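You operate a simulated robot arm through the tools that you are given. There is no shell and no other tool. Be economical: measure what you need, move in short steps, check, and stop when the job is done.

You run a simulated robot arm. Do the job below in one go: nothing can be reset, and whatever is moved stays where it is left.

## Task
Put the green sponge from the counter by the taps on the counter by the doorway. Put the steel cup on the counter by the taps. Fetch the steel plate from the top of the sideboard and set it on the work table. Open the top drawer. Do these in any order.

The check looks at the end state, three seconds after you hand in, the way a careful person would. Anything else that was tipped, shoved, dropped, spilled or broken makes it a failure.

## Robot
A 6-joint arm with a fingered hand on a trunk, on a base that drives. Base frame: it is fixed to the floor where the robot stands at the start and does not move with it; the origin is under the middle of the robot, x ahead of it, y to its left, z up. Lengths are in m, angles in degrees, forces in N, time in s.
With the tool pointing down near the work surface it reaches from about 0.5 to 0.8 m from the robot's upright axis, wherever it stands. Its first joint turns from -166.0 to 166.0 degrees. Places, roughly: counter by the doorway [-0.1, 1.7, 0.8]; counter by the taps [0.8, 0.4, 0.8]; steel cup (11x8x8 cm) [0.4, -0.6, 0.9]; steel plate (24x23x3 cm) [-2.6, 5.4, 0.8]; top drawer [0, 1.3, 0.6]; work table [-2.4, 3.4, 0.8]. Payload 4 kg.
The TCP is the grasp point between the finger pads, 0.02 m short of the fingertips. In the tool frame z runs along the fingers and y along their closing line. The gripper opens to 0.14 m. The gripper's body begins 0.054 m behind the TCP. The gripper is a hand of 3 fingers: y runs from the thumb to the fingers, the wrist lies at [0, 0, -0.215] in the tool frame, and closing takes about 1.5 s.
Orientation is that of the tool frame in the base frame, as [roll, pitch, yaw] about the fixed x, y, z axes, in that order (R = Rz(yaw) Ry(pitch) Rx(roll)). With the fingers straight down and closing along the base's y, the tool's x points along the base's -x, its y along +y and its z along -z.

## Interface
- The arm moves only by the tool jog_arm. Its argument "deltas" is text: rows parted by semicolons, each of 7 numbers parted by spaces: the shift along the tool's x, y, z in m, then the turn, a rotation vector about the tool's x, y, z in degrees, then the finger opening in m, from 0 to 0.14. In form: tx ty tz rx ry rz grip; .... A call has 1 to 12 rows; each row shifts and turns the commanded pose from where the row before left it, along the tool's axes as they then stand. A row lasts 0.2 s, in which the tool goes at most 0.05 m and 8.6 degrees; a call with a longer step from one row to the next is refused whole, and so is a gripper value outside its range. A pose out of reach is approached as far as the arm can. The call stops where the force on the tool passes 40 N (or 10 N more than at its start, if that is more) or the arm is blocked; 0.2 s more then pass. The fingers move at their own pace (about 0.045 m/s each) and stop on an object; they squeeze with about 24 N. The grip force told is the motor's: it shows also when the fingers shut on nothing. Time passes only in rows, and 0.2 s behind the last, so rows that do not move let the fingers close. The reply holds the time, the measured pose of the TCP, the force on the tool along the base axes, the opening and the grip force, in the units named above and with some noise, with the torque about the TCP (base axes, N m) and any sound that the robot's microphone picked up.
- Cameras (640 x 400 px; columns grow to the right, rows downward): "scene" is now at [0.0451, 0.1571, 1.5397]; the picture's right is [-0.46, -0.89, 0.00], its down [-0.72, 0.38, -0.58] and it looks along [0.51, -0.27, -0.82] (base axes); focal length 249 px, centre (320, 200). "wrist" rides on the gripper at [0.074, -0.043, -0.079] in the tool frame; the picture's right is [0.50, 0.87, 0.00], its down [-0.59, 0.34, -0.73] and it looks along [-0.64, 0.37, 0.68] (tool axes); focal length 275 px, centre (320, 200). There is no depth. A picture from a camera that has moved, and an enlarged one, comes with that camera's place and axes in the base frame and with its lens.
- camera(camera): a new picture of that camera. No time passes.
- move_column(by): slides the trunk up (or, below 0, down) by that many m; the arm and the scene camera ride with it, the base frame stays. It gives what a move gives, with no picture.
- steer(legs): drives the robot by 1 to 6 legs, each [ahead, left, turn to the left] in m, m and degrees, along the robot's own axes; the way and the turn of a leg run together, so that a leg with both is an arc; at most 1.5 m and 180 degrees a leg. The arm and the cameras ride along, it lands a little off, and it stops where it bumps. It gives what a move gives.
- hand_shape(shape): the hand has 3 fingers and takes this shape, open, in about a second: jaw (thumb against the fingers, like two jaws); tri (thumb and two fingers); tip (a fingertip pinch); poke (one finger out to press); point (the index stretched); flat (the hand flat); cup (the hand cupped); fist (a fist). The gripper value then closes the fingers along that shape, each until it touches; the sizes above hold for jaw. It gives what a move gives, with no picture.
- aim_head(pan, tilt): turns the head with the scene camera to pan (to the left, within 120 degrees either way) and tilt (down, from -29 to 69), counted from straight ahead of the robot. It gives what a move gives.
- inspect(camera, box): a new picture of the part [left, top, right, bottom] of that camera's present view, enlarged. No time passes.
- sign_off(): hands the job in; it is judged then, once.

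Go step by step. Nothing tells you exact positions but the pictures and the camera data: compare them with the known pose of the tool, close in by small moves and look again before you grip or let go. The budget is 165 turns and 108 pictures, counting those below and the enlarged ones. Unless the task says otherwise, let go and move clear before handing in, and close with one line.

The tools are called after "Request:" as a command line: name --argument value ..., lists and objects as JSON in quotes. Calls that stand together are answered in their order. jog_arm: Moves the arm, as the interface text tells. Its arguments: {"type":"object","properties":{"deltas":{"type":"string"}},"required":["deltas"]} The other tools are called the same way: move_column (by) slides the trunk up or down; hand_shape (shape) gives the hand a shape; steer (legs) drives the base; aim_head (pan, tilt) turns the head that bears the scene camera; camera (camera) takes a picture; inspect (camera, box) takes an enlarged picture of a part of a camera's view; sign_off () hands the job in.

At the start:

```text
clock: 0.0
tcp_pos: [0.4672, 0.138, 1.0936]
tcp_rot: [180.0, 0.0, -180.0]
force: [-0.2, 0.0, -0.5]
moment: [-0.03, 0.01, 0.01]
width: 0.14
grasp_force: 0.1
shape: jaw
trunk travel left (down, up): [-0.15, 0.44]
robot x, y, heading: [-0.002, -0.0056, 0.1]
head pan, tilt: [-27.6, 54.7]
```

scene: 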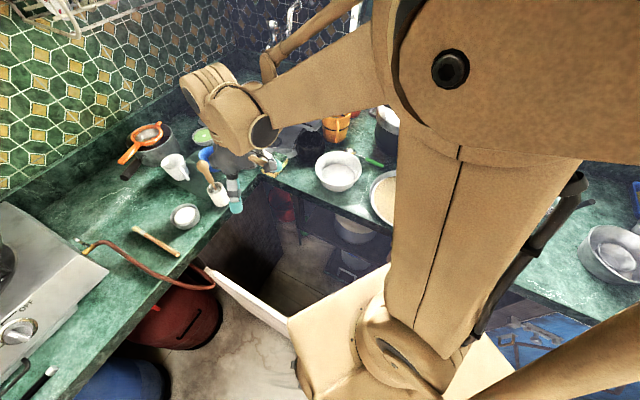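
wrist: 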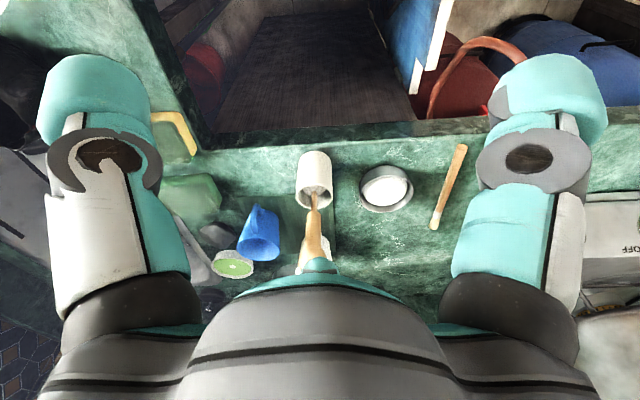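

The view shows a cluttered counter ahead with a sink and a second counter to the right; I'll look around with the head first.

Request:
aim_head --pan 30 --tilt 35

Request:
camera --camera "scene"

Request:
aim_head --pan 90 --tilt 35

Request:
camera --camera "scene"

Request:
aim_head --pan -70 --tilt 40

Request:
camera --camera "scene"

```text
clock: 1.3
tcp_pos: [0.4678, 0.1377, 1.0933]
tcp_rot: [-179.9, 0.0, -180.0]
force: [-0.5, 1.8, 0.1]
moment: [0.02, -0.02, -0.02]
width: 0.14
grasp_force: 0.1
shape: jaw
trunk travel left (down, up): [-0.15, 0.44]
robot x, y, heading: [-0.0036, -0.0011, -0.2]
head pan, tilt: [30.0, 35.0]
```

```text
105 pictures are left
camera scene: at [0.0572, 0.2345, 1.5675], right [0.5, -0.87, 0.0], down [-0.5, -0.29, -0.82], along [0.71, 0.41, -0.57], focal length 249 px, centre (320, 200)
```

scene: 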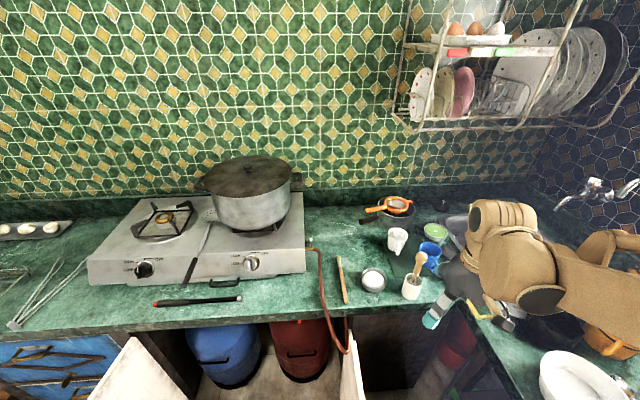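

```text
clock: 2.6
tcp_pos: [0.4679, 0.1368, 1.0934]
tcp_rot: [-180.0, 0.0, 179.9]
force: [0.8, 0.2, 0.4]
moment: [0.0, 0.0, 0.05]
width: 0.1399
grasp_force: 0.1
shape: jaw
trunk travel left (down, up): [-0.15, 0.44]
robot x, y, heading: [0.0002, 0.0014, 0.1]
head pan, tilt: [90.0, 35.0]
```

```text
104 pictures are left
camera scene: at [-0.019, 0.2787, 1.5675], right [1.0, 0.0, 0.0], down [0.0, -0.57, -0.82], along [0.0, 0.82, -0.57], focal length 249 px, centre (320, 200)
```

scene: 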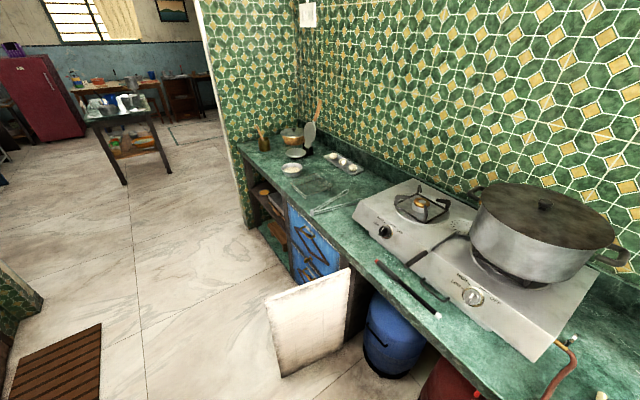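

```text
clock: 5.0
tcp_pos: [0.4688, 0.1378, 1.094]
tcp_rot: [-180.0, 0.0, 180.0]
force: [-0.7, -0.1, -0.5]
moment: [0.0, -0.03, -0.01]
width: 0.1398
grasp_force: 0.1
shape: jaw
trunk travel left (down, up): [-0.15, 0.44]
robot x, y, heading: [0.0051, -0.0023, 0.0]
head pan, tilt: [-70.0, 40.0]
```

```text
103 pictures are left
camera scene: at [0.01, 0.1107, 1.56], right [-0.94, -0.34, 0.0], down [-0.22, 0.6, -0.77], along [0.26, -0.72, -0.64], focal length 249 px, centre (320, 200)
```

scene: 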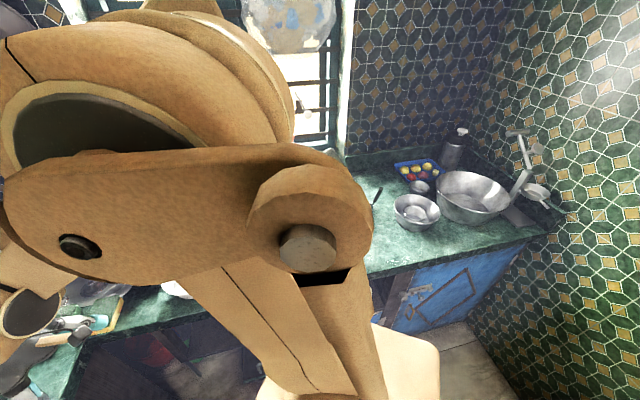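

Counters run diagonally in the base frame; stove and doorway counter to the left, sink to the right. I inspect the wrist view and the region of the doorway counter.

Request:
inspect --camera "wrist" --box '[120, 90, 440, 290]'

Request:
aim_head --pan -10 --tilt 50

Request:
camera --camera "scene"

```text
2.00 times, centred on (280, 190) of wrist
camera zoom: at [0.3939, 0.0939, 1.172], right [-0.5, 0.87, 0.0], down [0.59, 0.34, 0.73], along [0.64, 0.37, -0.68], focal length 551 px, centre (400, 220)
```

zoom: 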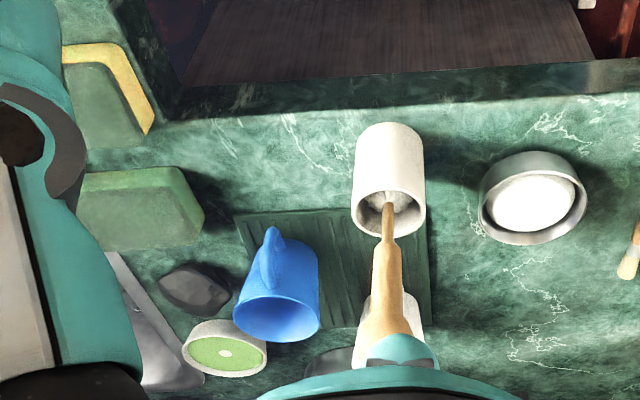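

```text
clock: 6.3
tcp_pos: [0.4675, 0.1379, 1.0931]
tcp_rot: [180.0, 0.1, -179.9]
force: [0.1, -0.3, 0.6]
moment: [0.03, 0.02, -0.01]
width: 0.1398
grasp_force: 0.0
shape: jaw
trunk travel left (down, up): [-0.15, 0.44]
robot x, y, heading: [0.0015, -0.0007, 0.2]
head pan, tilt: [-10.0, 50.0]
```

```text
101 pictures are left
camera scene: at [0.0567, 0.1771, 1.5458], right [-0.17, -0.98, 0.0], down [-0.75, 0.13, -0.64], along [0.63, -0.11, -0.77], focal length 249 px, centre (320, 200)
```

scene: 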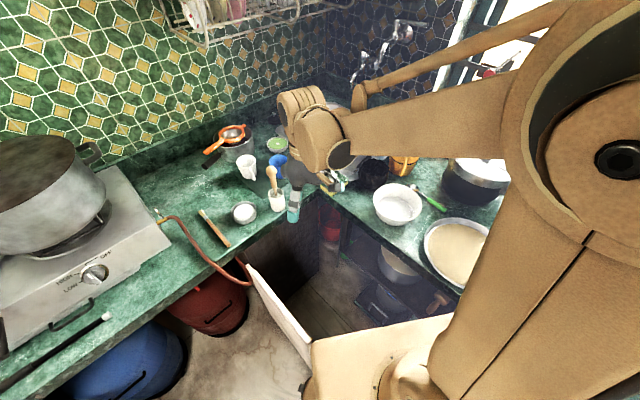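

Two sponges near the corner: one green-bodied (~[0.84,0.07]) and one yellow (~[0.73,0.02]). I look at the floor around the base to know what I may hit.

Request:
aim_head --pan 15 --tilt 69

Request:
camera --camera "scene"

Request:
aim_head --pan 80 --tilt 65

Request:
camera --camera "scene"

Request:
aim_head --pan -110 --tilt 50

Request:
camera --camera "scene"

```text
clock: 7.2
tcp_pos: [0.467, 0.138, 1.0934]
tcp_rot: [180.0, 0.0, -180.0]
force: [-0.2, 0.1, 0.1]
moment: [-0.03, -0.02, 0.0]
width: 0.1402
grasp_force: 0.1
shape: jaw
trunk travel left (down, up): [-0.15, 0.44]
robot x, y, heading: [0.0038, 0.0009, 0.1]
head pan, tilt: [15.0, 68.8]
```

```text
100 pictures are left
camera scene: at [0.035, 0.205, 1.5239], right [0.26, -0.97, 0.0], down [-0.9, -0.24, -0.36], along [0.35, 0.09, -0.93], focal length 249 px, centre (320, 200)
```

scene: 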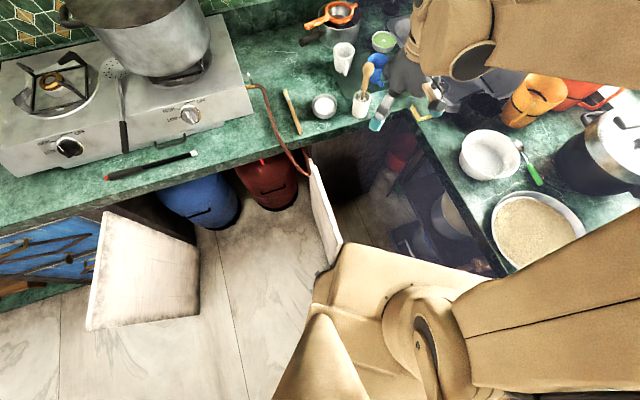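

```text
clock: 8.6
tcp_pos: [0.4671, 0.1383, 1.0931]
tcp_rot: [-180.0, 0.0, 180.0]
force: [-0.4, -0.6, 0.0]
moment: [0.0, 0.01, 0.01]
width: 0.1402
grasp_force: 0.1
shape: jaw
trunk travel left (down, up): [-0.15, 0.44]
robot x, y, heading: [0.0004, -0.0003, -0.0]
head pan, tilt: [80.0, 65.0]
```

```text
99 pictures are left
camera scene: at [-0.0085, 0.2503, 1.5276], right [0.98, -0.17, 0.0], down [-0.16, -0.89, -0.42], along [0.07, 0.42, -0.91], focal length 249 px, centre (320, 200)
```

scene: 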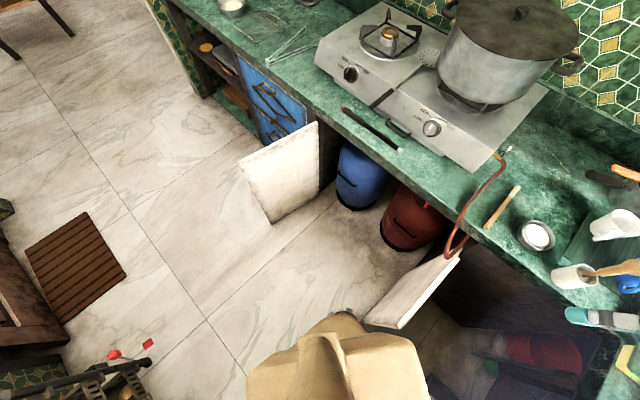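

```text
clock: 11.4
tcp_pos: [0.4676, 0.1372, 1.093]
tcp_rot: [180.0, 0.0, -179.9]
force: [0.2, -0.1, -0.3]
moment: [-0.01, -0.02, 0.02]
width: 0.14
grasp_force: 0.0
shape: jaw
trunk travel left (down, up): [-0.15, 0.44]
robot x, y, heading: [0.0009, 0.0024, -0.1]
head pan, tilt: [-110.0, 50.0]
```

```text
98 pictures are left
camera scene: at [-0.0454, 0.1182, 1.5458], right [-0.94, 0.34, 0.0], down [0.26, 0.72, -0.64], along [-0.22, -0.6, -0.77], focal length 249 px, centre (320, 200)
```

scene: 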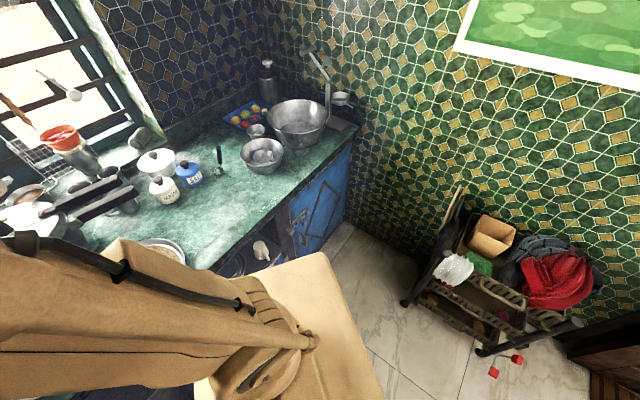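

The cup should appear near (122,204) in this view; I'll enlarge it.

Request:
inspect --camera "scene" --box '[0, 100, 240, 250]'

```text
2.67 times, centred on (120, 175) of scene
camera zoom: at [-0.0454, 0.1182, 1.5458], right [-0.94, 0.34, 0.0], down [0.26, 0.72, -0.64], along [-0.22, -0.6, -0.77], focal length 665 px, centre (853, 267)
```

zoom: 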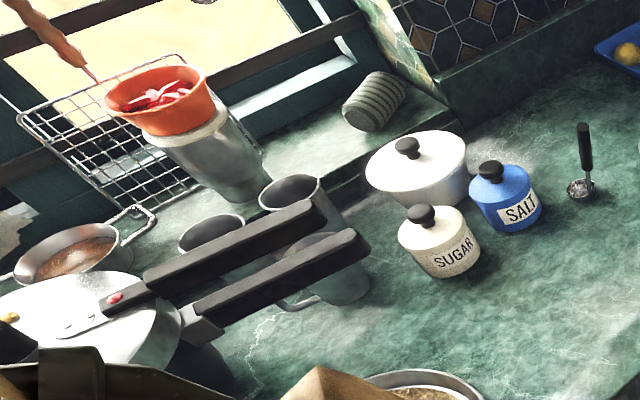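

The handled steel mug stands next to the pressure cooker's handles. I'll do the sponge first: move the tool toward it, high up, and look with the wrist camera.

Request:
jog_arm --deltas "-0.04 -0.018 0 0 0 0 0.14; -0.04 -0.018 0 0 0 0 0.14; -0.04 -0.018 0 0 0 0 0.14; -0.04 -0.018 0 0 0 0 0.14; -0.03 -0.01 0 0 0 0 0.14"

Request:
camera --camera "wrist"

Request:
aim_head --pan -10 --tilt 50

Request:
camera --camera "scene"

```text
clock: 12.6
tcp_pos: [0.6585, 0.0534, 1.0934]
tcp_rot: [179.9, 0.0, 180.0]
force: [0.4, -0.4, 0.1]
moment: [0.04, 0.0, 0.01]
width: 0.1401
grasp_force: 0.1
shape: jaw
trunk travel left (down, up): [-0.15, 0.44]
robot x, y, heading: [-0.0, -0.0005, 0.4]
head pan, tilt: [-110.0, 50.0]
```

```text
96 pictures are left
camera wrist: at [0.5853, 0.0109, 1.172], right [-0.5, 0.87, 0.0], down [0.59, 0.34, 0.73], along [0.64, 0.37, -0.68], focal length 275 px, centre (320, 200)
```

wrist: 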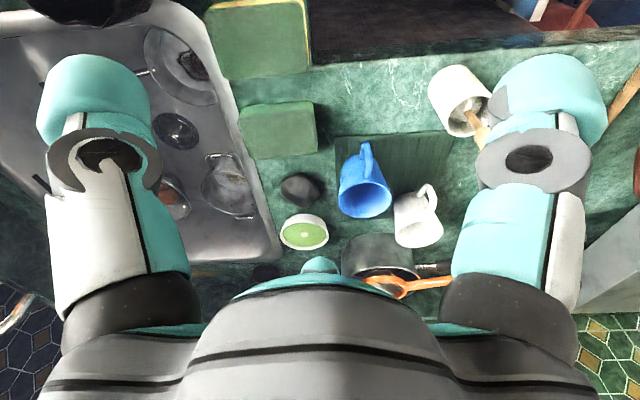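

```text
clock: 14.3
tcp_pos: [0.6576, 0.0551, 1.0946]
tcp_rot: [-179.9, 0.0, 179.9]
force: [0.3, 0.2, 0.5]
moment: [0.02, -0.02, -0.01]
width: 0.1402
grasp_force: 0.0
shape: jaw
trunk travel left (down, up): [-0.15, 0.44]
robot x, y, heading: [-0.0013, -0.0005, 0.0]
head pan, tilt: [-10.0, 50.0]
```

```text
95 pictures are left
camera scene: at [0.0569, 0.1771, 1.5458], right [-0.17, -0.98, 0.0], down [-0.75, 0.13, -0.64], along [0.63, -0.11, -0.77], focal length 249 px, centre (320, 200)
```

scene: 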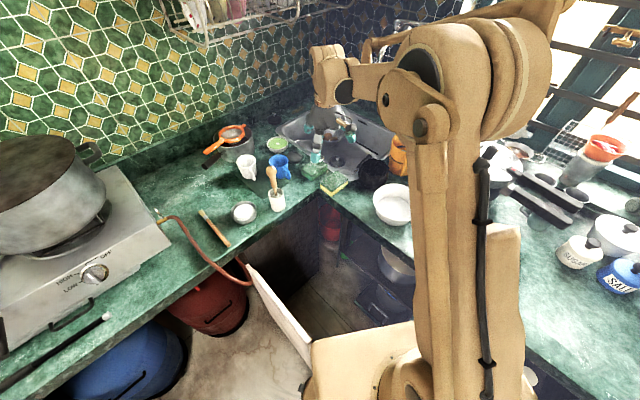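

I want to understand the finger geometry, so I close halfway in the air and look.

Request:
jog_arm --deltas "0 0 0 0 0 0 0.06; 0 0 0 0 0 0 0.06; 0 0 0 0 0 0 0.06; 0 0 0 0 0 0 0.06; 0 0 0 0 0 0 0.06; 0 0 0 0 0 0 0.06"

Request:
camera --camera "wrist"

```text
clock: 15.8
tcp_pos: [0.6594, 0.0553, 1.0944]
tcp_rot: [-180.0, 0.1, 180.0]
force: [-0.6, 0.3, 0.2]
moment: [-0.02, 0.01, -0.03]
width: 0.0605
grasp_force: 0.2
shape: jaw
trunk travel left (down, up): [-0.15, 0.44]
robot x, y, heading: [0.0024, -0.0025, 0.2]
head pan, tilt: [-10.0, 50.0]
```

```text
94 pictures are left
camera wrist: at [0.5844, 0.0113, 1.1724], right [-0.5, 0.87, 0.0], down [0.59, 0.34, 0.73], along [0.64, 0.37, -0.68], focal length 275 px, centre (320, 200)
```

wrist: 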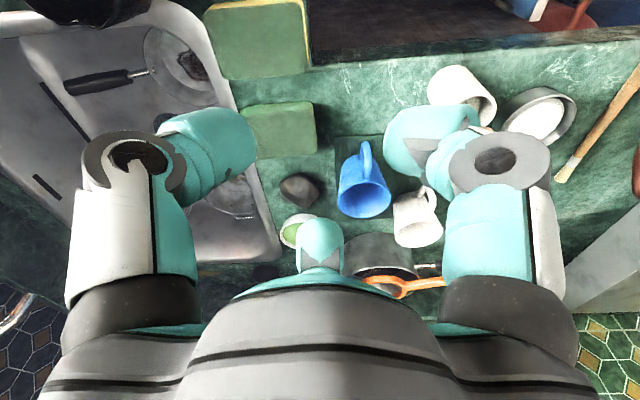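

The hand closes radially (three fingers 120° apart). I'll turn the tool −30° so its y runs along the sponge's long axis (fingers straddle its sides), and approach above it.

Request:
jog_arm --deltas "0 0 0 0 0 -7.5 0.13; 0 0 0 0 0 -7.5 0.13; 0 0 0 0 0 -7.5 0.13; 0 0 0 0 0 -7.5 0.13; -0.032 -0.0155 0.02 0 0 0 0.13; -0.032 -0.0155 0.02 0 0 0 0.13; -0.032 -0.0155 0.02 0 0 0 0.13; -0.031 -0.0155 0.02 0 0 0 0.13"

Request:
camera --camera "wrist"

Request:
inspect --camera "scene" --box '[220, 80, 420, 205]'

```text
clock: 17.6
tcp_pos: [0.8009, 0.0668, 1.0114]
tcp_rot: [-179.9, 0.0, -150.1]
force: [0.2, -0.5, 0.6]
moment: [-0.03, -0.01, 0.03]
width: 0.1299
grasp_force: 0.1
shape: jaw
trunk travel left (down, up): [-0.15, 0.44]
robot x, y, heading: [0.0009, -0.0029, 0.0]
head pan, tilt: [-10.0, 50.0]
```

```text
93 pictures are left
camera wrist: at [0.7581, -0.0084, 1.0898], right [-0.87, 0.5, 0.0], down [0.34, 0.59, 0.73], along [0.37, 0.64, -0.68], focal length 275 px, centre (320, 200)
```

wrist: 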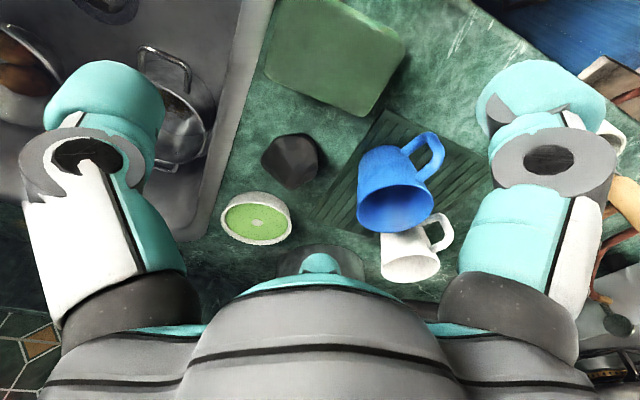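

```text
3.20 times, centred on (320, 142) of scene
camera zoom: at [0.0584, 0.1773, 1.5457], right [-0.17, -0.98, 0.0], down [-0.76, 0.13, -0.64], along [0.63, -0.11, -0.77], focal length 798 px, centre (320, 384)
```

zoom: 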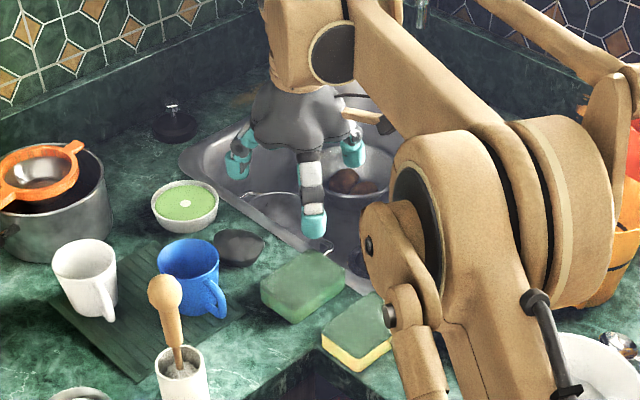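

The sponge seems to be almost under the tool per the wrist camera. I descend partway and recheck.

Request:
jog_arm --deltas "0 0.005 0.045 0 0 0 0.13; 0 0 0.045 0 0 0 0.13"

Request:
camera --camera "wrist"

Request:
inspect --camera "scene" --box '[260, 100, 400, 187]'

```text
clock: 18.1
tcp_pos: [0.799, 0.0694, 0.9214]
tcp_rot: [-179.9, -0.1, -150.0]
force: [0.7, -0.8, -0.2]
moment: [-0.02, -0.01, 0.01]
width: 0.1298
grasp_force: 0.1
shape: jaw
trunk travel left (down, up): [-0.15, 0.44]
robot x, y, heading: [-0.0038, -0.0023, 0.0]
head pan, tilt: [-10.0, 50.0]
```

```text
91 pictures are left
camera wrist: at [0.7562, -0.006, 0.9997], right [-0.87, 0.5, 0.0], down [0.34, 0.59, 0.73], along [0.37, 0.64, -0.68], focal length 275 px, centre (320, 200)
```

wrist: 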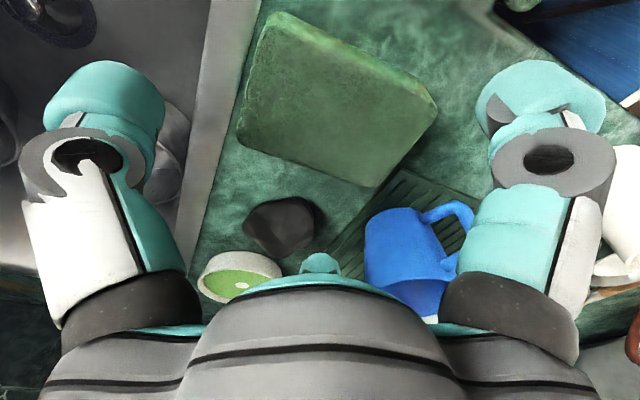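

```text
4.57 times, centred on (330, 144) of scene
camera zoom: at [0.0576, 0.1772, 1.5457], right [-0.17, -0.98, 0.0], down [-0.75, 0.13, -0.64], along [0.63, -0.11, -0.77], focal length 1140 px, centre (274, 458)
```

zoom: 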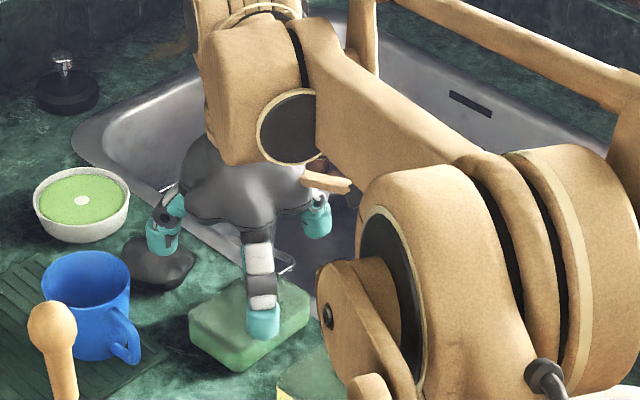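

Sponge centre is about [0.803,0.092]; I shift slightly, rotate 5°, widen fully and lower to just above it.

Request:
jog_arm --deltas "-0.015 0.008 0.02 0 0 -5 0.14; 0 0 0.02 0 0 0 0.14; 0 0 0 0 0 0 0.14"

Request:
camera --camera "wrist"

Request:
inspect --camera "scene" --box '[260, 120, 400, 207]'

```text
clock: 18.9
tcp_pos: [0.8056, 0.0841, 0.8834]
tcp_rot: [180.0, 0.0, -145.0]
force: [-0.4, 0.1, 0.5]
moment: [-0.01, -0.02, -0.01]
width: 0.1399
grasp_force: 0.0
shape: jaw
trunk travel left (down, up): [-0.15, 0.44]
robot x, y, heading: [-0.004, 0.0018, 0.1]
head pan, tilt: [-10.0, 50.0]
```

```text
89 pictures are left
camera wrist: at [0.7697, 0.0058, 0.9613], right [-0.91, 0.42, 0.0], down [0.29, 0.62, 0.73], along [0.31, 0.67, -0.68], focal length 275 px, centre (320, 200)
```

wrist: 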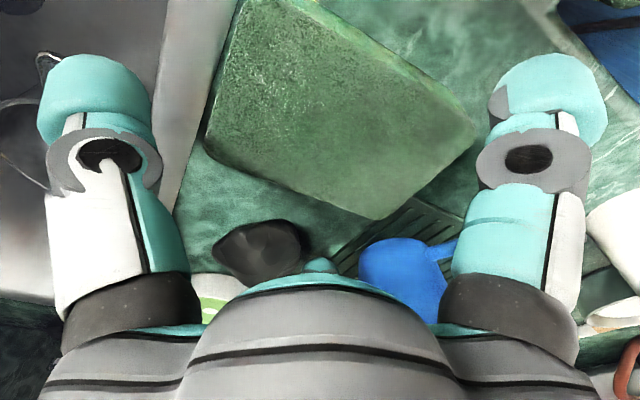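

```text
4.57 times, centred on (330, 164) of scene
camera zoom: at [0.057, 0.1771, 1.5458], right [-0.17, -0.98, 0.0], down [-0.75, 0.13, -0.64], along [0.63, -0.11, -0.77], focal length 1140 px, centre (274, 367)
```

zoom: 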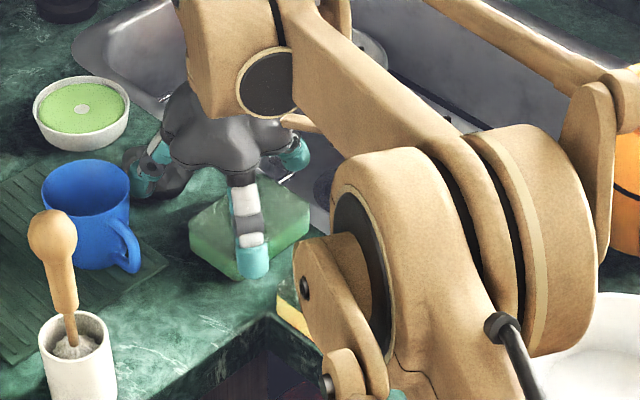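

Alignment looks good; I narrow slightly to stay off the yellow sponge and descend.

Request:
jog_arm --deltas "0 0 0 0 0 0 0.128; 0 0 0 0 0 0 0.128; 0 0 0.025 0 0 0 0.128; 0 0 0.025 0 0 0 0.128; 0 0 0 0 0 0 0.128"

Request:
camera --camera "wrist"

Request:
inspect --camera "scene" --box '[260, 120, 400, 207]'

```text
clock: 19.8
tcp_pos: [0.8021, 0.084, 0.8584]
tcp_rot: [-179.9, 0.2, -144.9]
force: [1.4, 0.4, 19.2]
moment: [-0.16, 0.37, 0.03]
width: 0.1279
grasp_force: 0.1
shape: jaw
out of reach, approached as far as the arm can: row 4
trunk travel left (down, up): [-0.15, 0.44]
robot x, y, heading: [-0.001, -0.0003, 0.1]
head pan, tilt: [-10.0, 50.0]
stopped in row 4: the force on the tool passed its limit (the readings are from after the stop); the commanded pose is now the measured one
```

```text
87 pictures are left
camera wrist: at [0.7658, 0.0053, 0.9369], right [-0.91, 0.42, 0.0], down [0.28, 0.62, 0.74], along [0.31, 0.67, -0.68], focal length 275 px, centre (320, 200)
```

wrist: 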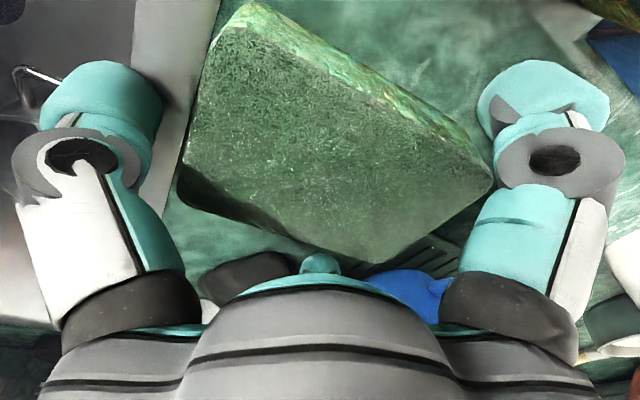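

```text
4.57 times, centred on (330, 164) of scene
camera zoom: at [0.0559, 0.1771, 1.5461], right [-0.17, -0.98, 0.0], down [-0.75, 0.13, -0.64], along [0.63, -0.11, -0.77], focal length 1140 px, centre (274, 367)
```

zoom: 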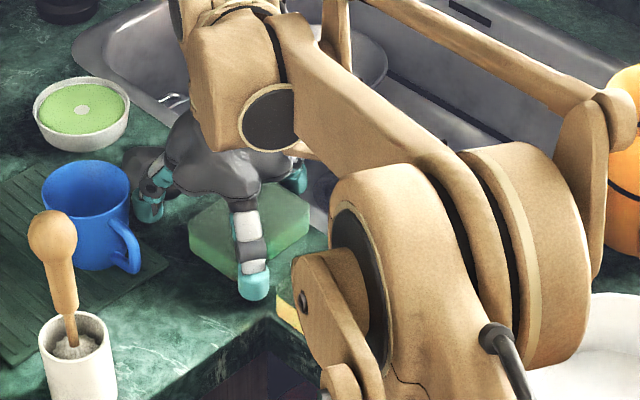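

The fingertips touched the counter: it's at about z≈0.84, so the sponge top is ~0.865 and its centre ~[0.791,0.070]. I lift, recentre and go down again to just above the counter.

Request:
jog_arm --deltas "0 0 -0.035 0 0 0 0.12; 0.015 -0.010 0 0 0 0 0.12; 0 0 0 0 0 0 0.12"

Request:
camera --camera "wrist"

Request:
inspect --camera "scene" --box '[260, 120, 400, 207]'

```text
clock: 20.6
tcp_pos: [0.7947, 0.0673, 0.8917]
tcp_rot: [-180.0, 0.3, -145.1]
force: [1.2, 0.8, 0.0]
moment: [0.0, -0.01, -0.01]
width: 0.0662
grasp_force: 24.5
shape: jaw
trunk travel left (down, up): [-0.15, 0.44]
robot x, y, heading: [0.0015, 0.0008, -0.1]
head pan, tilt: [-10.0, 50.0]
```

```text
85 pictures are left
camera wrist: at [0.7595, -0.0108, 0.9694], right [-0.91, 0.42, 0.0], down [0.28, 0.62, 0.74], along [0.31, 0.67, -0.68], focal length 275 px, centre (320, 200)
```

wrist: 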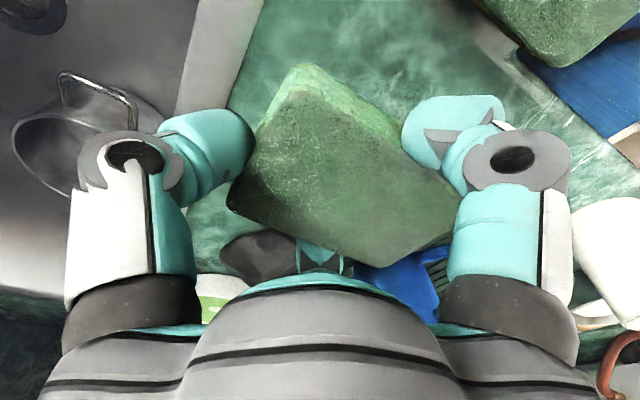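

```text
4.57 times, centred on (330, 164) of scene
camera zoom: at [0.0573, 0.1772, 1.5457], right [-0.17, -0.98, 0.0], down [-0.75, 0.13, -0.64], along [0.63, -0.11, -0.77], focal length 1140 px, centre (274, 367)
```

zoom: 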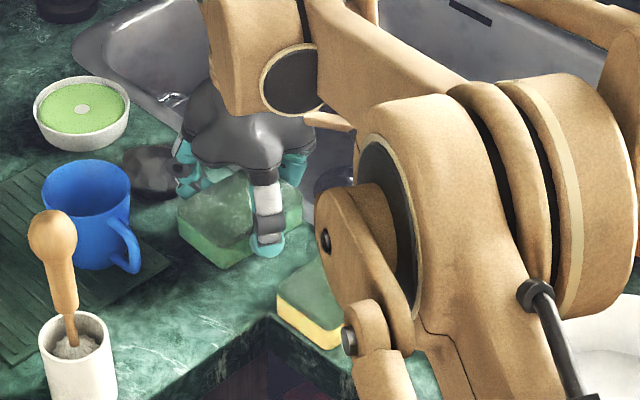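

Apparently the fingers closed on the sponge and hold it (24.5 N). I lift further with the grip kept closed and verify.

Request:
jog_arm --deltas "0 0 -0.04 0 0 0 0; 0 0 -0.04 0 0 0 0; 0 0 -0.04 0 0 0 0; 0 0 -0.04 0 0 0 0"

Request:
camera --camera "scene"

```text
clock: 21.6
tcp_pos: [0.794, 0.0673, 1.052]
tcp_rot: [-179.8, 0.2, -144.9]
force: [1.0, -0.4, -0.8]
moment: [-0.03, -0.01, -0.03]
width: 0.0658
grasp_force: 24.1
shape: jaw
trunk travel left (down, up): [-0.15, 0.44]
robot x, y, heading: [0.0033, 0.004, 0.2]
head pan, tilt: [-10.0, 50.0]
```

```text
83 pictures are left
camera scene: at [0.0569, 0.1772, 1.5458], right [-0.17, -0.98, 0.0], down [-0.75, 0.13, -0.64], along [0.63, -0.11, -0.77], focal length 249 px, centre (320, 200)
```

scene: 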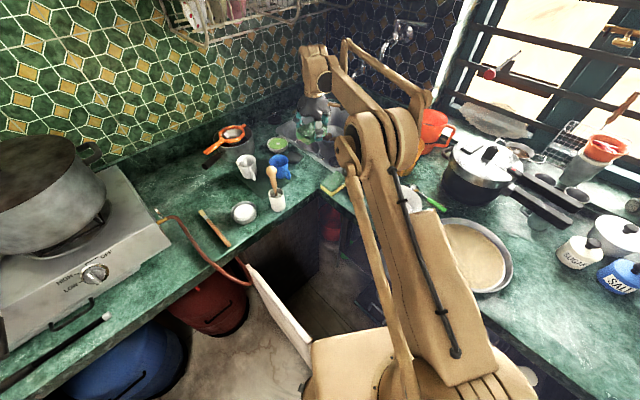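

The sponge is held. I retract the arm, then back out and drive around the open cabinet doors toward the doorway counter.

Request:
jog_arm --deltas "0.04 0.0275 -0.01 0 0 0 0; 0.04 0.0275 -0.01 0 0 0 0; 0.04 0.0275 -0.01 0 0 0 0; 0.04 0.0275 -0.01 0 0 0 0; 0.04 0.0275 -0.01 0 0 0 0; 0.04 0.0275 -0.01 0 0 0 0"

Request:
steer --legs '[[-0.22, 0, 0], [-0.28, 0.55, 0]]'

Request:
aim_head --pan 70 --tilt 45

Request:
camera --camera "scene"

```text
clock: 23.0
tcp_pos: [0.5044, 0.0632, 1.1124]
tcp_rot: [-179.9, 0.2, -144.9]
force: [0.3, -0.1, -0.3]
moment: [0.02, 0.02, 0.04]
width: 0.066
grasp_force: 24.5
shape: jaw
trunk travel left (down, up): [-0.15, 0.44]
robot x, y, heading: [0.0004, 0.0023, 0.2]
head pan, tilt: [-10.0, 50.0]
```

```text
clock: 27.8
tcp_pos: [0.0094, 0.611, 1.111]
tcp_rot: [-179.8, 0.2, -145.6]
force: [-0.5, -0.3, 0.3]
moment: [-0.03, 0.01, -0.01]
width: 0.0659
grasp_force: 24.1
shape: jaw
trunk travel left (down, up): [-0.15, 0.44]
robot x, y, heading: [-0.4926, 0.5507, -0.5]
head pan, tilt: [-10.0, 50.0]
```

```text
clock: 29.3
tcp_pos: [0.0102, 0.6111, 1.1123]
tcp_rot: [-179.8, 0.2, -145.5]
force: [0.1, 0.0, -0.2]
moment: [0.0, -0.04, 0.02]
width: 0.0663
grasp_force: 24.0
shape: jaw
trunk travel left (down, up): [-0.15, 0.44]
robot x, y, heading: [-0.4958, 0.5535, -0.6]
head pan, tilt: [70.0, 45.0]
```

```text
82 pictures are left
camera scene: at [-0.4835, 0.8191, 1.5527], right [0.94, -0.35, 0.0], down [-0.25, -0.66, -0.71], along [0.25, 0.66, -0.71], focal length 249 px, centre (320, 200)
```

scene: 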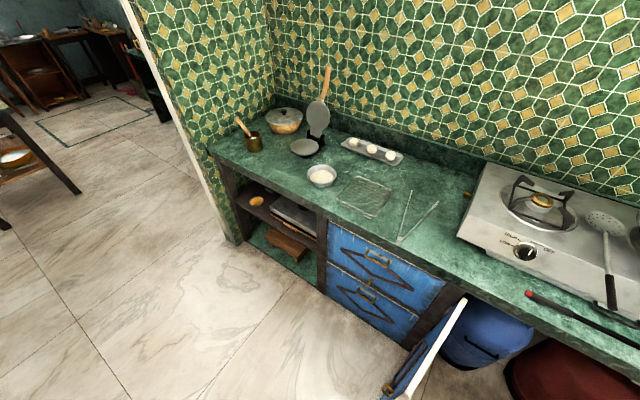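

The doorway counter is clear to see: free spot between pot and bowl at about [-0.33,1.78], blue top drawer with a brass handle. I drive parallel to the counter and then face it.

Request:
steer --legs '[[-0.31, 0.54, 0], [0, 0, 30], [0.15, 0, 0]]'

Request:
aim_head --pan 25 --tilt 50

Request:
camera --camera "scene"

```text
clock: 35.2
tcp_pos: [-0.2575, 1.4668, 1.111]
tcp_rot: [-180.0, 0.1, -116.0]
force: [-0.4, 0.6, -0.6]
moment: [-0.01, 0.03, -0.02]
width: 0.066
grasp_force: 24.1
shape: jaw
trunk travel left (down, up): [-0.15, 0.44]
robot x, y, heading: [-0.6695, 1.1668, 28.9]
head pan, tilt: [70.0, 45.0]
```

```text
clock: 36.4
tcp_pos: [-0.2576, 1.4659, 1.1125]
tcp_rot: [-180.0, 0.2, -115.9]
force: [-0.7, -0.4, 0.2]
moment: [0.0, 0.02, 0.03]
width: 0.066
grasp_force: 24.2
shape: jaw
trunk travel left (down, up): [-0.15, 0.44]
robot x, y, heading: [-0.6682, 1.1654, 29.2]
head pan, tilt: [25.0, 50.0]
```

```text
81 pictures are left
camera scene: at [-0.7322, 1.385, 1.5458], right [0.81, -0.59, 0.0], down [-0.45, -0.62, -0.64], along [0.38, 0.52, -0.77], focal length 249 px, centre (320, 200)
```

scene: 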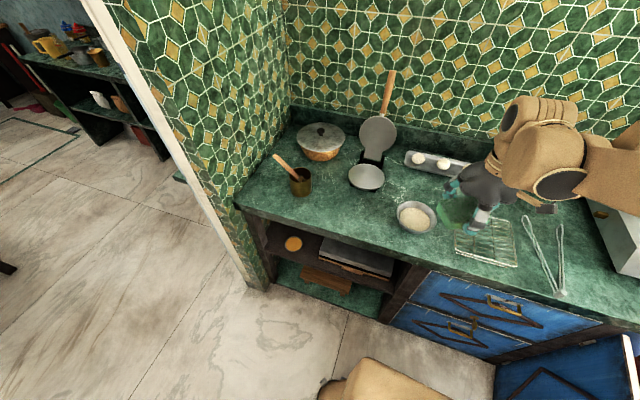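

Free spot at pixel (345,208) ≈ [-0.335,1.775]. Moving there above the counter.

Request:
jog_arm --deltas "-0.0349 0.0292 0.015 0 0 0 0; -0.0349 0.0292 0.015 0 0 0 0; -0.0349 0.0292 0.015 0 0 0 0; -0.0349 0.0292 0.015 0 0 0 0; -0.0349 0.0292 0.015 0 0 0 0; -0.0349 0.0292 0.015 0 0 0 0; -0.0349 0.0292 0.015 0 0 0 0; 0 0 0.03 0 0 0 0; 0 0 0.03 0 0 0 0"

Request:
camera --camera "scene"

Request:
camera --camera "wrist"

```text
clock: 38.4
tcp_pos: [-0.3374, 1.7761, 0.9481]
tcp_rot: [-180.0, 0.2, -115.9]
force: [0.0, 0.2, -0.2]
moment: [-0.01, 0.0, 0.01]
width: 0.0658
grasp_force: 23.9
shape: jaw
trunk travel left (down, up): [-0.15, 0.44]
robot x, y, heading: [-0.6699, 1.1627, 28.9]
head pan, tilt: [25.0, 50.0]
```

```text
80 pictures are left
camera scene: at [-0.732, 1.3857, 1.5457], right [0.81, -0.59, 0.0], down [-0.45, -0.62, -0.64], along [0.38, 0.52, -0.77], focal length 249 px, centre (320, 200)
```

scene: 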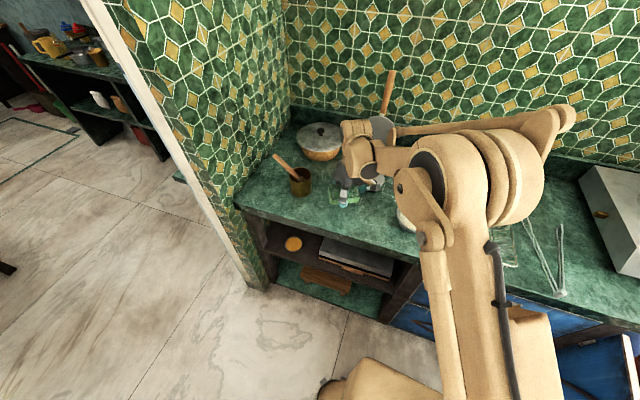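

```text
79 pictures are left
camera wrist: at [-0.3302, 1.6891, 1.0252], right [-1.0, -0.07, 0.0], down [-0.05, 0.68, 0.74], along [-0.05, 0.73, -0.68], focal length 275 px, centre (320, 200)
```

wrist: 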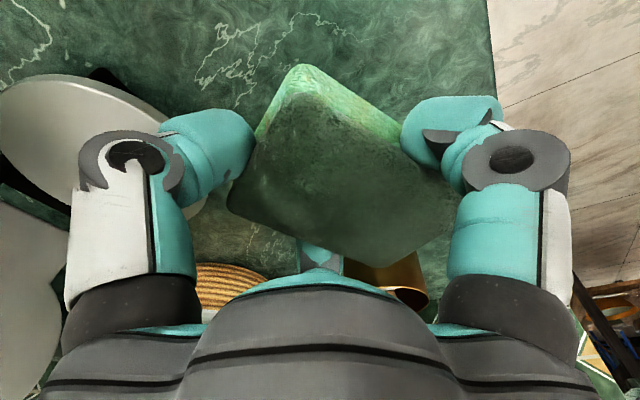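

Clear below. Lowering until contact.

Request:
jog_arm --deltas "0 0 0.04 0 0 0 0; 0 0 0.025 0 0 0 0; 0 0 0.01 0 0 0 0; 0 0 0.006 0 0 0 0; 0 0 0.005 0 0 0 0"

```text
clock: 39.5
tcp_pos: [-0.3337, 1.7741, 0.8673]
tcp_rot: [-179.8, 0.5, -116.1]
force: [1.0, -0.3, 28.2]
moment: [0.04, 0.12, -0.13]
width: 0.0668
grasp_force: 23.7
shape: jaw
trunk travel left (down, up): [-0.15, 0.44]
robot x, y, heading: [-0.6709, 1.1618, 28.9]
head pan, tilt: [25.0, 50.0]
stopped in row 5: the force on the tool passed its limit (the readings are from after the stop); the commanded pose is now the measured one
```

Contact at the counter. I open and rise.

Request:
jog_arm --deltas "0 0 0 0 0 0 0.11; 0 0 0 0 0 0 0.11; 0 0 0 0 0 0 0.11; 0 0 0 0 0 0 0.11; 0 0 -0.02 0 0 0 0.11; 0 0 -0.03 0 0 0 0.11; 0 0 -0.04 0 0 0 0.11; 0 0 -0.04 0 0 0 0.11; 0 0 -0.04 0 0 0 0.11; 0 0 -0.04 0 0 0 0.11"

Request:
camera --camera "wrist"

Request:
camera --camera "scene"

```text
clock: 41.7
tcp_pos: [-0.336, 1.7753, 1.0754]
tcp_rot: [-179.8, 0.4, -116.0]
force: [0.4, 0.2, -0.2]
moment: [0.03, 0.01, -0.01]
width: 0.1097
grasp_force: 0.0
shape: jaw
trunk travel left (down, up): [-0.15, 0.44]
robot x, y, heading: [-0.668, 1.1646, 29.3]
head pan, tilt: [25.0, 50.0]
```

```text
78 pictures are left
camera wrist: at [-0.3292, 1.689, 1.1539], right [-1.0, -0.07, 0.0], down [-0.05, 0.67, 0.74], along [-0.05, 0.73, -0.68], focal length 275 px, centre (320, 200)
```

wrist: 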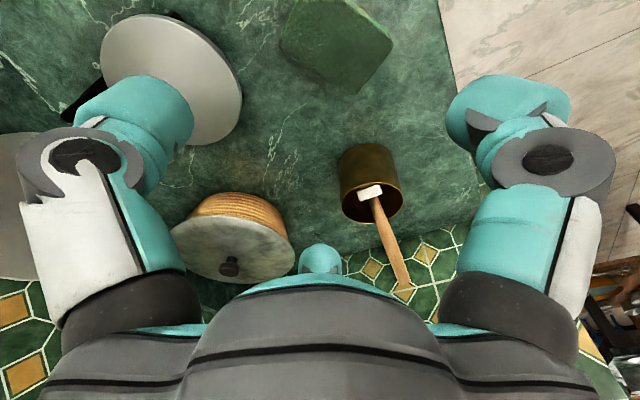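

```text
77 pictures are left
camera scene: at [-0.7323, 1.3848, 1.5458], right [0.81, -0.59, 0.0], down [-0.45, -0.62, -0.64], along [0.38, 0.52, -0.77], focal length 249 px, centre (320, 200)
```

scene: 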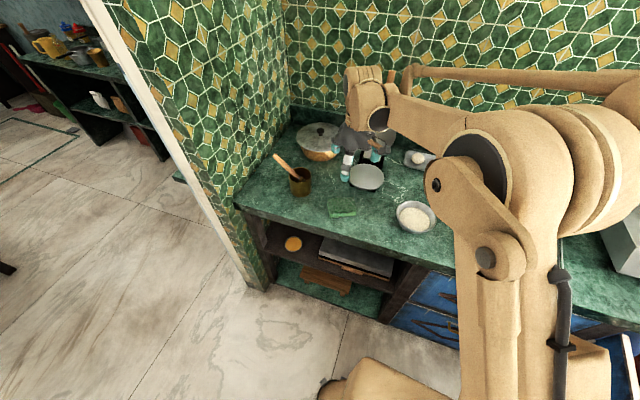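

Sponge placed well. Next the drawer: I retract the arm, back away and look at the handle.

Request:
jog_arm --deltas "0.048 0.002 0 0 0 0 0.11; 0.048 0.002 0 0 0 0 0.11; 0.048 0.002 0 0 0 0 0.11; 0.04 0.002 0 0 0 0 0.11"

Request:
steer --legs '[[-0.3, 0, 0]]'

Request:
aim_head --pan -10 --tilt 45

Request:
camera --camera "scene"

```text
clock: 42.7
tcp_pos: [-0.4246, 1.6111, 1.0757]
tcp_rot: [-179.8, 0.3, -115.9]
force: [0.1, -0.2, 0.1]
moment: [0.02, -0.01, -0.02]
width: 0.1099
grasp_force: 0.0
shape: jaw
trunk travel left (down, up): [-0.15, 0.44]
robot x, y, heading: [-0.6678, 1.1676, 29.1]
head pan, tilt: [25.0, 50.0]
```

```text
clock: 44.8
tcp_pos: [-0.6891, 1.4664, 1.0745]
tcp_rot: [-179.7, 0.3, -115.9]
force: [-0.5, -0.2, 0.9]
moment: [0.01, 0.0, -0.01]
width: 0.1096
grasp_force: 0.0
shape: jaw
trunk travel left (down, up): [-0.15, 0.44]
robot x, y, heading: [-0.9341, 1.0194, 29.1]
head pan, tilt: [25.0, 50.0]
```

```text
clock: 45.8
tcp_pos: [-0.6889, 1.4657, 1.0745]
tcp_rot: [-179.8, 0.2, -115.9]
force: [-0.6, -1.0, 0.0]
moment: [-0.01, -0.02, 0.02]
width: 0.1094
grasp_force: 0.0
shape: jaw
trunk travel left (down, up): [-0.15, 0.44]
robot x, y, heading: [-0.9342, 1.0192, 29.2]
head pan, tilt: [-10.0, 45.0]
```

```text
76 pictures are left
camera scene: at [-0.9657, 1.2021, 1.5527], right [0.33, -0.94, 0.0], down [-0.67, -0.23, -0.71], along [0.67, 0.23, -0.71], focal length 249 px, centre (320, 200)
```

scene: 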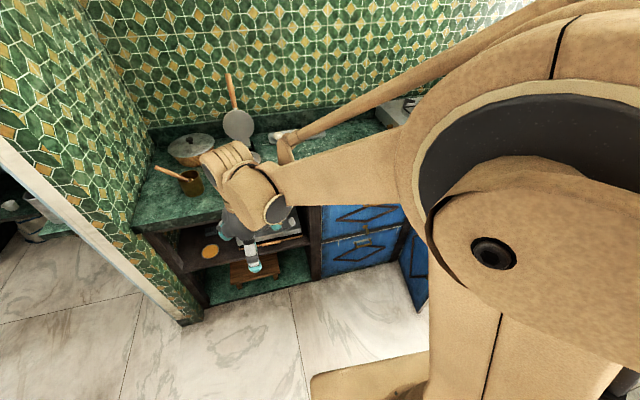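

Request:
inspect --camera "scene" --box '[300, 190, 430, 290]'

```text
4.00 times, centred on (365, 240) of scene
camera zoom: at [-0.9657, 1.2021, 1.5527], right [0.33, -0.94, 0.0], down [-0.67, -0.23, -0.71], along [0.67, 0.23, -0.71], focal length 997 px, centre (140, 40)
```

zoom: 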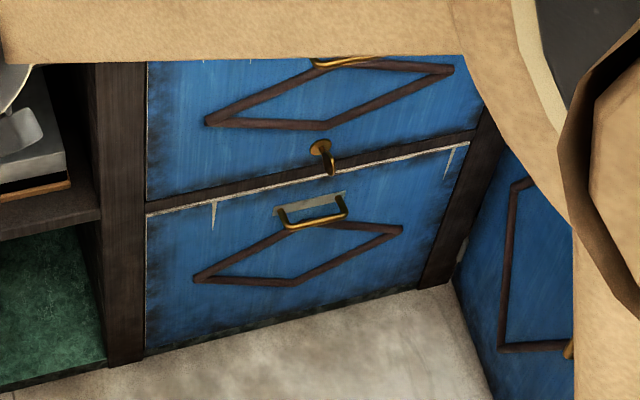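

The top drawer has a bail handle at about u=1.13 along the counter, z≈0.74 (with a hook/latch below it). I'll turn the tool to point horizontally at it; first move to the right and yaw.

Request:
jog_arm --deltas "0.0097 -0.0463 0 0 0 0 0.11; 0.0097 -0.0463 0 0 0 0 0.11; 0.0097 -0.0463 0 0 0 0 0.11; 0.0097 -0.0463 0 0 0 0 0.11; 0.0097 -0.0463 0 0 0 0 0.11; 0.0097 -0.0463 0 0 0 0 0.11; 0.0097 -0.0463 0 0 0 0 0.11; 0.0097 -0.0463 0 0 0 0 0.11; 0.0097 -0.0463 0 0 0 0 0.11; 0.0097 -0.0463 0 0 0 0 0.11; 0.0097 -0.0463 0 0 0 0 0.11"

Request:
jog_arm --deltas "0 0 0 0 0 -8 0.11; 0 0 0 0 0 -8 0.11; 0 0 0 0 0 -8 0.11; 0 0 0 0 0 -8 0.11; 0 0 0 0 0 -8 0.11; 0 0 0 0 0 -8 0.11; 0 0 0 0 0 -8 0.11"

Request:
jog_arm --deltas "0 0 0 8.2 0 0 0.11; 0 0 0 8.2 0 0 0.11; 0 0 0 8.2 0 0 0.11; 0 0 0 8.2 0 0 0.11; 0 0 0 8.2 0 0 0.11; 0 0 0 8.2 0 0 0.11; 0 0 0 8.2 0 0 0.11; 0 0 0 8.2 0 0 0.11; 0 0 0 8.2 0 0 0.11; 0 0 0 8.2 0 0 0.11; 0 0 0 8 0 0 0.11"

Request:
camera --camera "scene"

```text
clock: 48.2
tcp_pos: [-0.2726, 1.1488, 1.0732]
tcp_rot: [-179.9, 0.2, -115.9]
force: [0.7, -1.3, 0.6]
moment: [0.02, 0.02, 0.01]
width: 0.1096
grasp_force: 0.1
shape: jaw
trunk travel left (down, up): [-0.15, 0.44]
robot x, y, heading: [-0.9289, 1.0162, 29.3]
head pan, tilt: [-10.0, 45.0]
```

```text
clock: 49.8
tcp_pos: [-0.2792, 1.1688, 1.0757]
tcp_rot: [-179.7, -0.3, -85.1]
force: [-0.4, -0.7, 0.6]
moment: [0.01, 0.01, -0.01]
width: 0.1097
grasp_force: 0.1
shape: jaw
out of reach, approached as far as the arm can: row 4, 5, 6, 7
trunk travel left (down, up): [-0.15, 0.44]
robot x, y, heading: [-0.9327, 1.0217, 29.1]
head pan, tilt: [-10.0, 45.0]
```

```text
clock: 52.2
tcp_pos: [-0.2774, 1.1693, 1.0793]
tcp_rot: [-90.7, -0.2, -85.2]
force: [0.4, 0.2, 0.5]
moment: [-0.03, -0.03, 0.0]
width: 0.11
grasp_force: 0.0
shape: jaw
out of reach, approached as far as the arm can: row 11
trunk travel left (down, up): [-0.15, 0.44]
robot x, y, heading: [-0.9324, 1.0167, 29.0]
head pan, tilt: [-10.0, 45.0]
```

```text
74 pictures are left
camera scene: at [-0.9653, 1.2019, 1.5527], right [0.33, -0.95, 0.0], down [-0.67, -0.23, -0.71], along [0.67, 0.23, -0.71], focal length 249 px, centre (320, 200)
```

scene: 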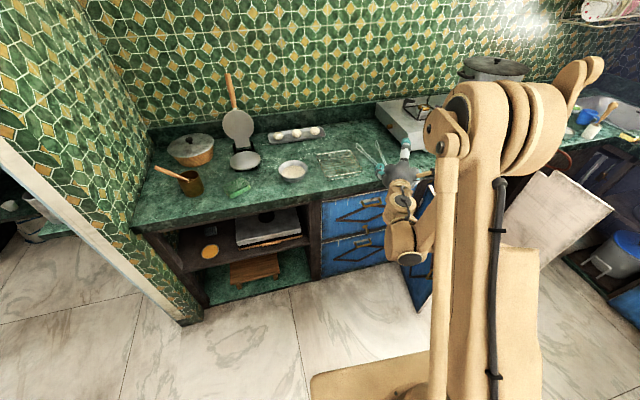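

Request:
jog_arm --deltas "0 0 0 0 -8.3 0 0.11; 0 0 0 0 -8.3 0 0.11; 0 0 0 0 -8.3 0 0.11"

Request:
inspect --camera "scene" --box '[310, 180, 450, 280]'

```text
clock: 53.0
tcp_pos: [-0.2733, 1.1708, 1.0813]
tcp_rot: [-89.9, -0.4, -60.2]
force: [0.1, 1.8, -0.6]
moment: [-0.03, -0.04, -0.01]
width: 0.1096
grasp_force: 0.3
shape: jaw
out of reach, approached as far as the arm can: row 1
trunk travel left (down, up): [-0.15, 0.44]
robot x, y, heading: [-0.9326, 1.0212, 29.2]
head pan, tilt: [-10.0, 45.0]
```

```text
4.00 times, centred on (380, 230) of scene
camera zoom: at [-0.9654, 1.2014, 1.5528], right [0.33, -0.95, 0.0], down [-0.67, -0.23, -0.71], along [0.67, 0.23, -0.71], focal length 997 px, centre (80, 80)
```

zoom: 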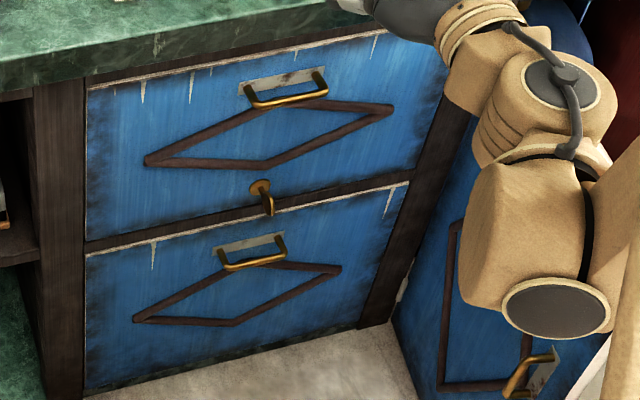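

Now I have a clean view: bail handle bar of the top drawer at about [-0.145,1.231,0.737]. I lower the horizontal tool to that height.

Request:
jog_arm --deltas "0.002 0.043 0 0 0 0 0.08; 0.002 0.043 0 0 0 0 0.08; 0.002 0.043 0 0 0 0 0.08; 0.002 0.043 0 0 0 0 0.08; 0.002 0.043 0 0 0 0 0.08; 0.002 0.043 0 0 0 0 0.08; 0 0.043 0 0 0 0 0.08; 0 0.043 0 0 0 0 0.08"

Request:
camera --camera "wrist"

Request:
inspect --camera "scene" --box '[310, 160, 470, 260]'

```text
clock: 54.8
tcp_pos: [-0.1819, 1.1601, 0.8636]
tcp_rot: [-89.8, -0.4, -60.2]
force: [-0.1, -0.4, -0.3]
moment: [-0.01, 0.01, 0.01]
width: 0.0805
grasp_force: 0.1
shape: jaw
out of reach, approached as far as the arm can: row 1, 2, 3, 4, 5, 6, 7, 8
trunk travel left (down, up): [-0.15, 0.44]
robot x, y, heading: [-0.9351, 1.0162, 29.0]
head pan, tilt: [-10.0, 45.0]
```

```text
72 pictures are left
camera wrist: at [-0.2134, 1.056, 0.9061], right [0.25, -0.44, -0.86], down [-0.93, 0.14, -0.34], along [0.28, 0.89, -0.37], focal length 275 px, centre (320, 200)
```

wrist: 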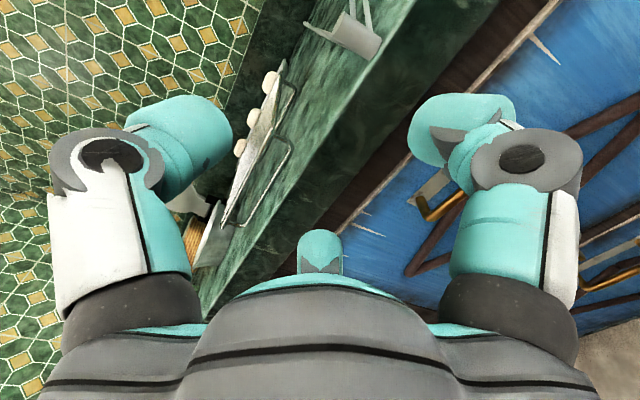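

```text
4.00 times, centred on (390, 210) of scene
camera zoom: at [-0.9654, 1.2018, 1.5527], right [0.33, -0.95, 0.0], down [-0.67, -0.23, -0.71], along [0.67, 0.23, -0.71], focal length 997 px, centre (40, 160)
```

zoom: 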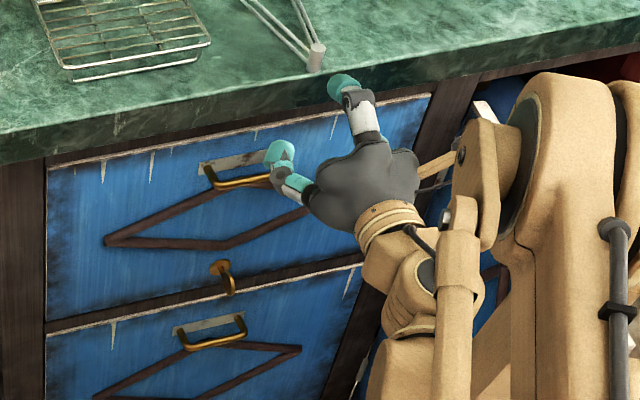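

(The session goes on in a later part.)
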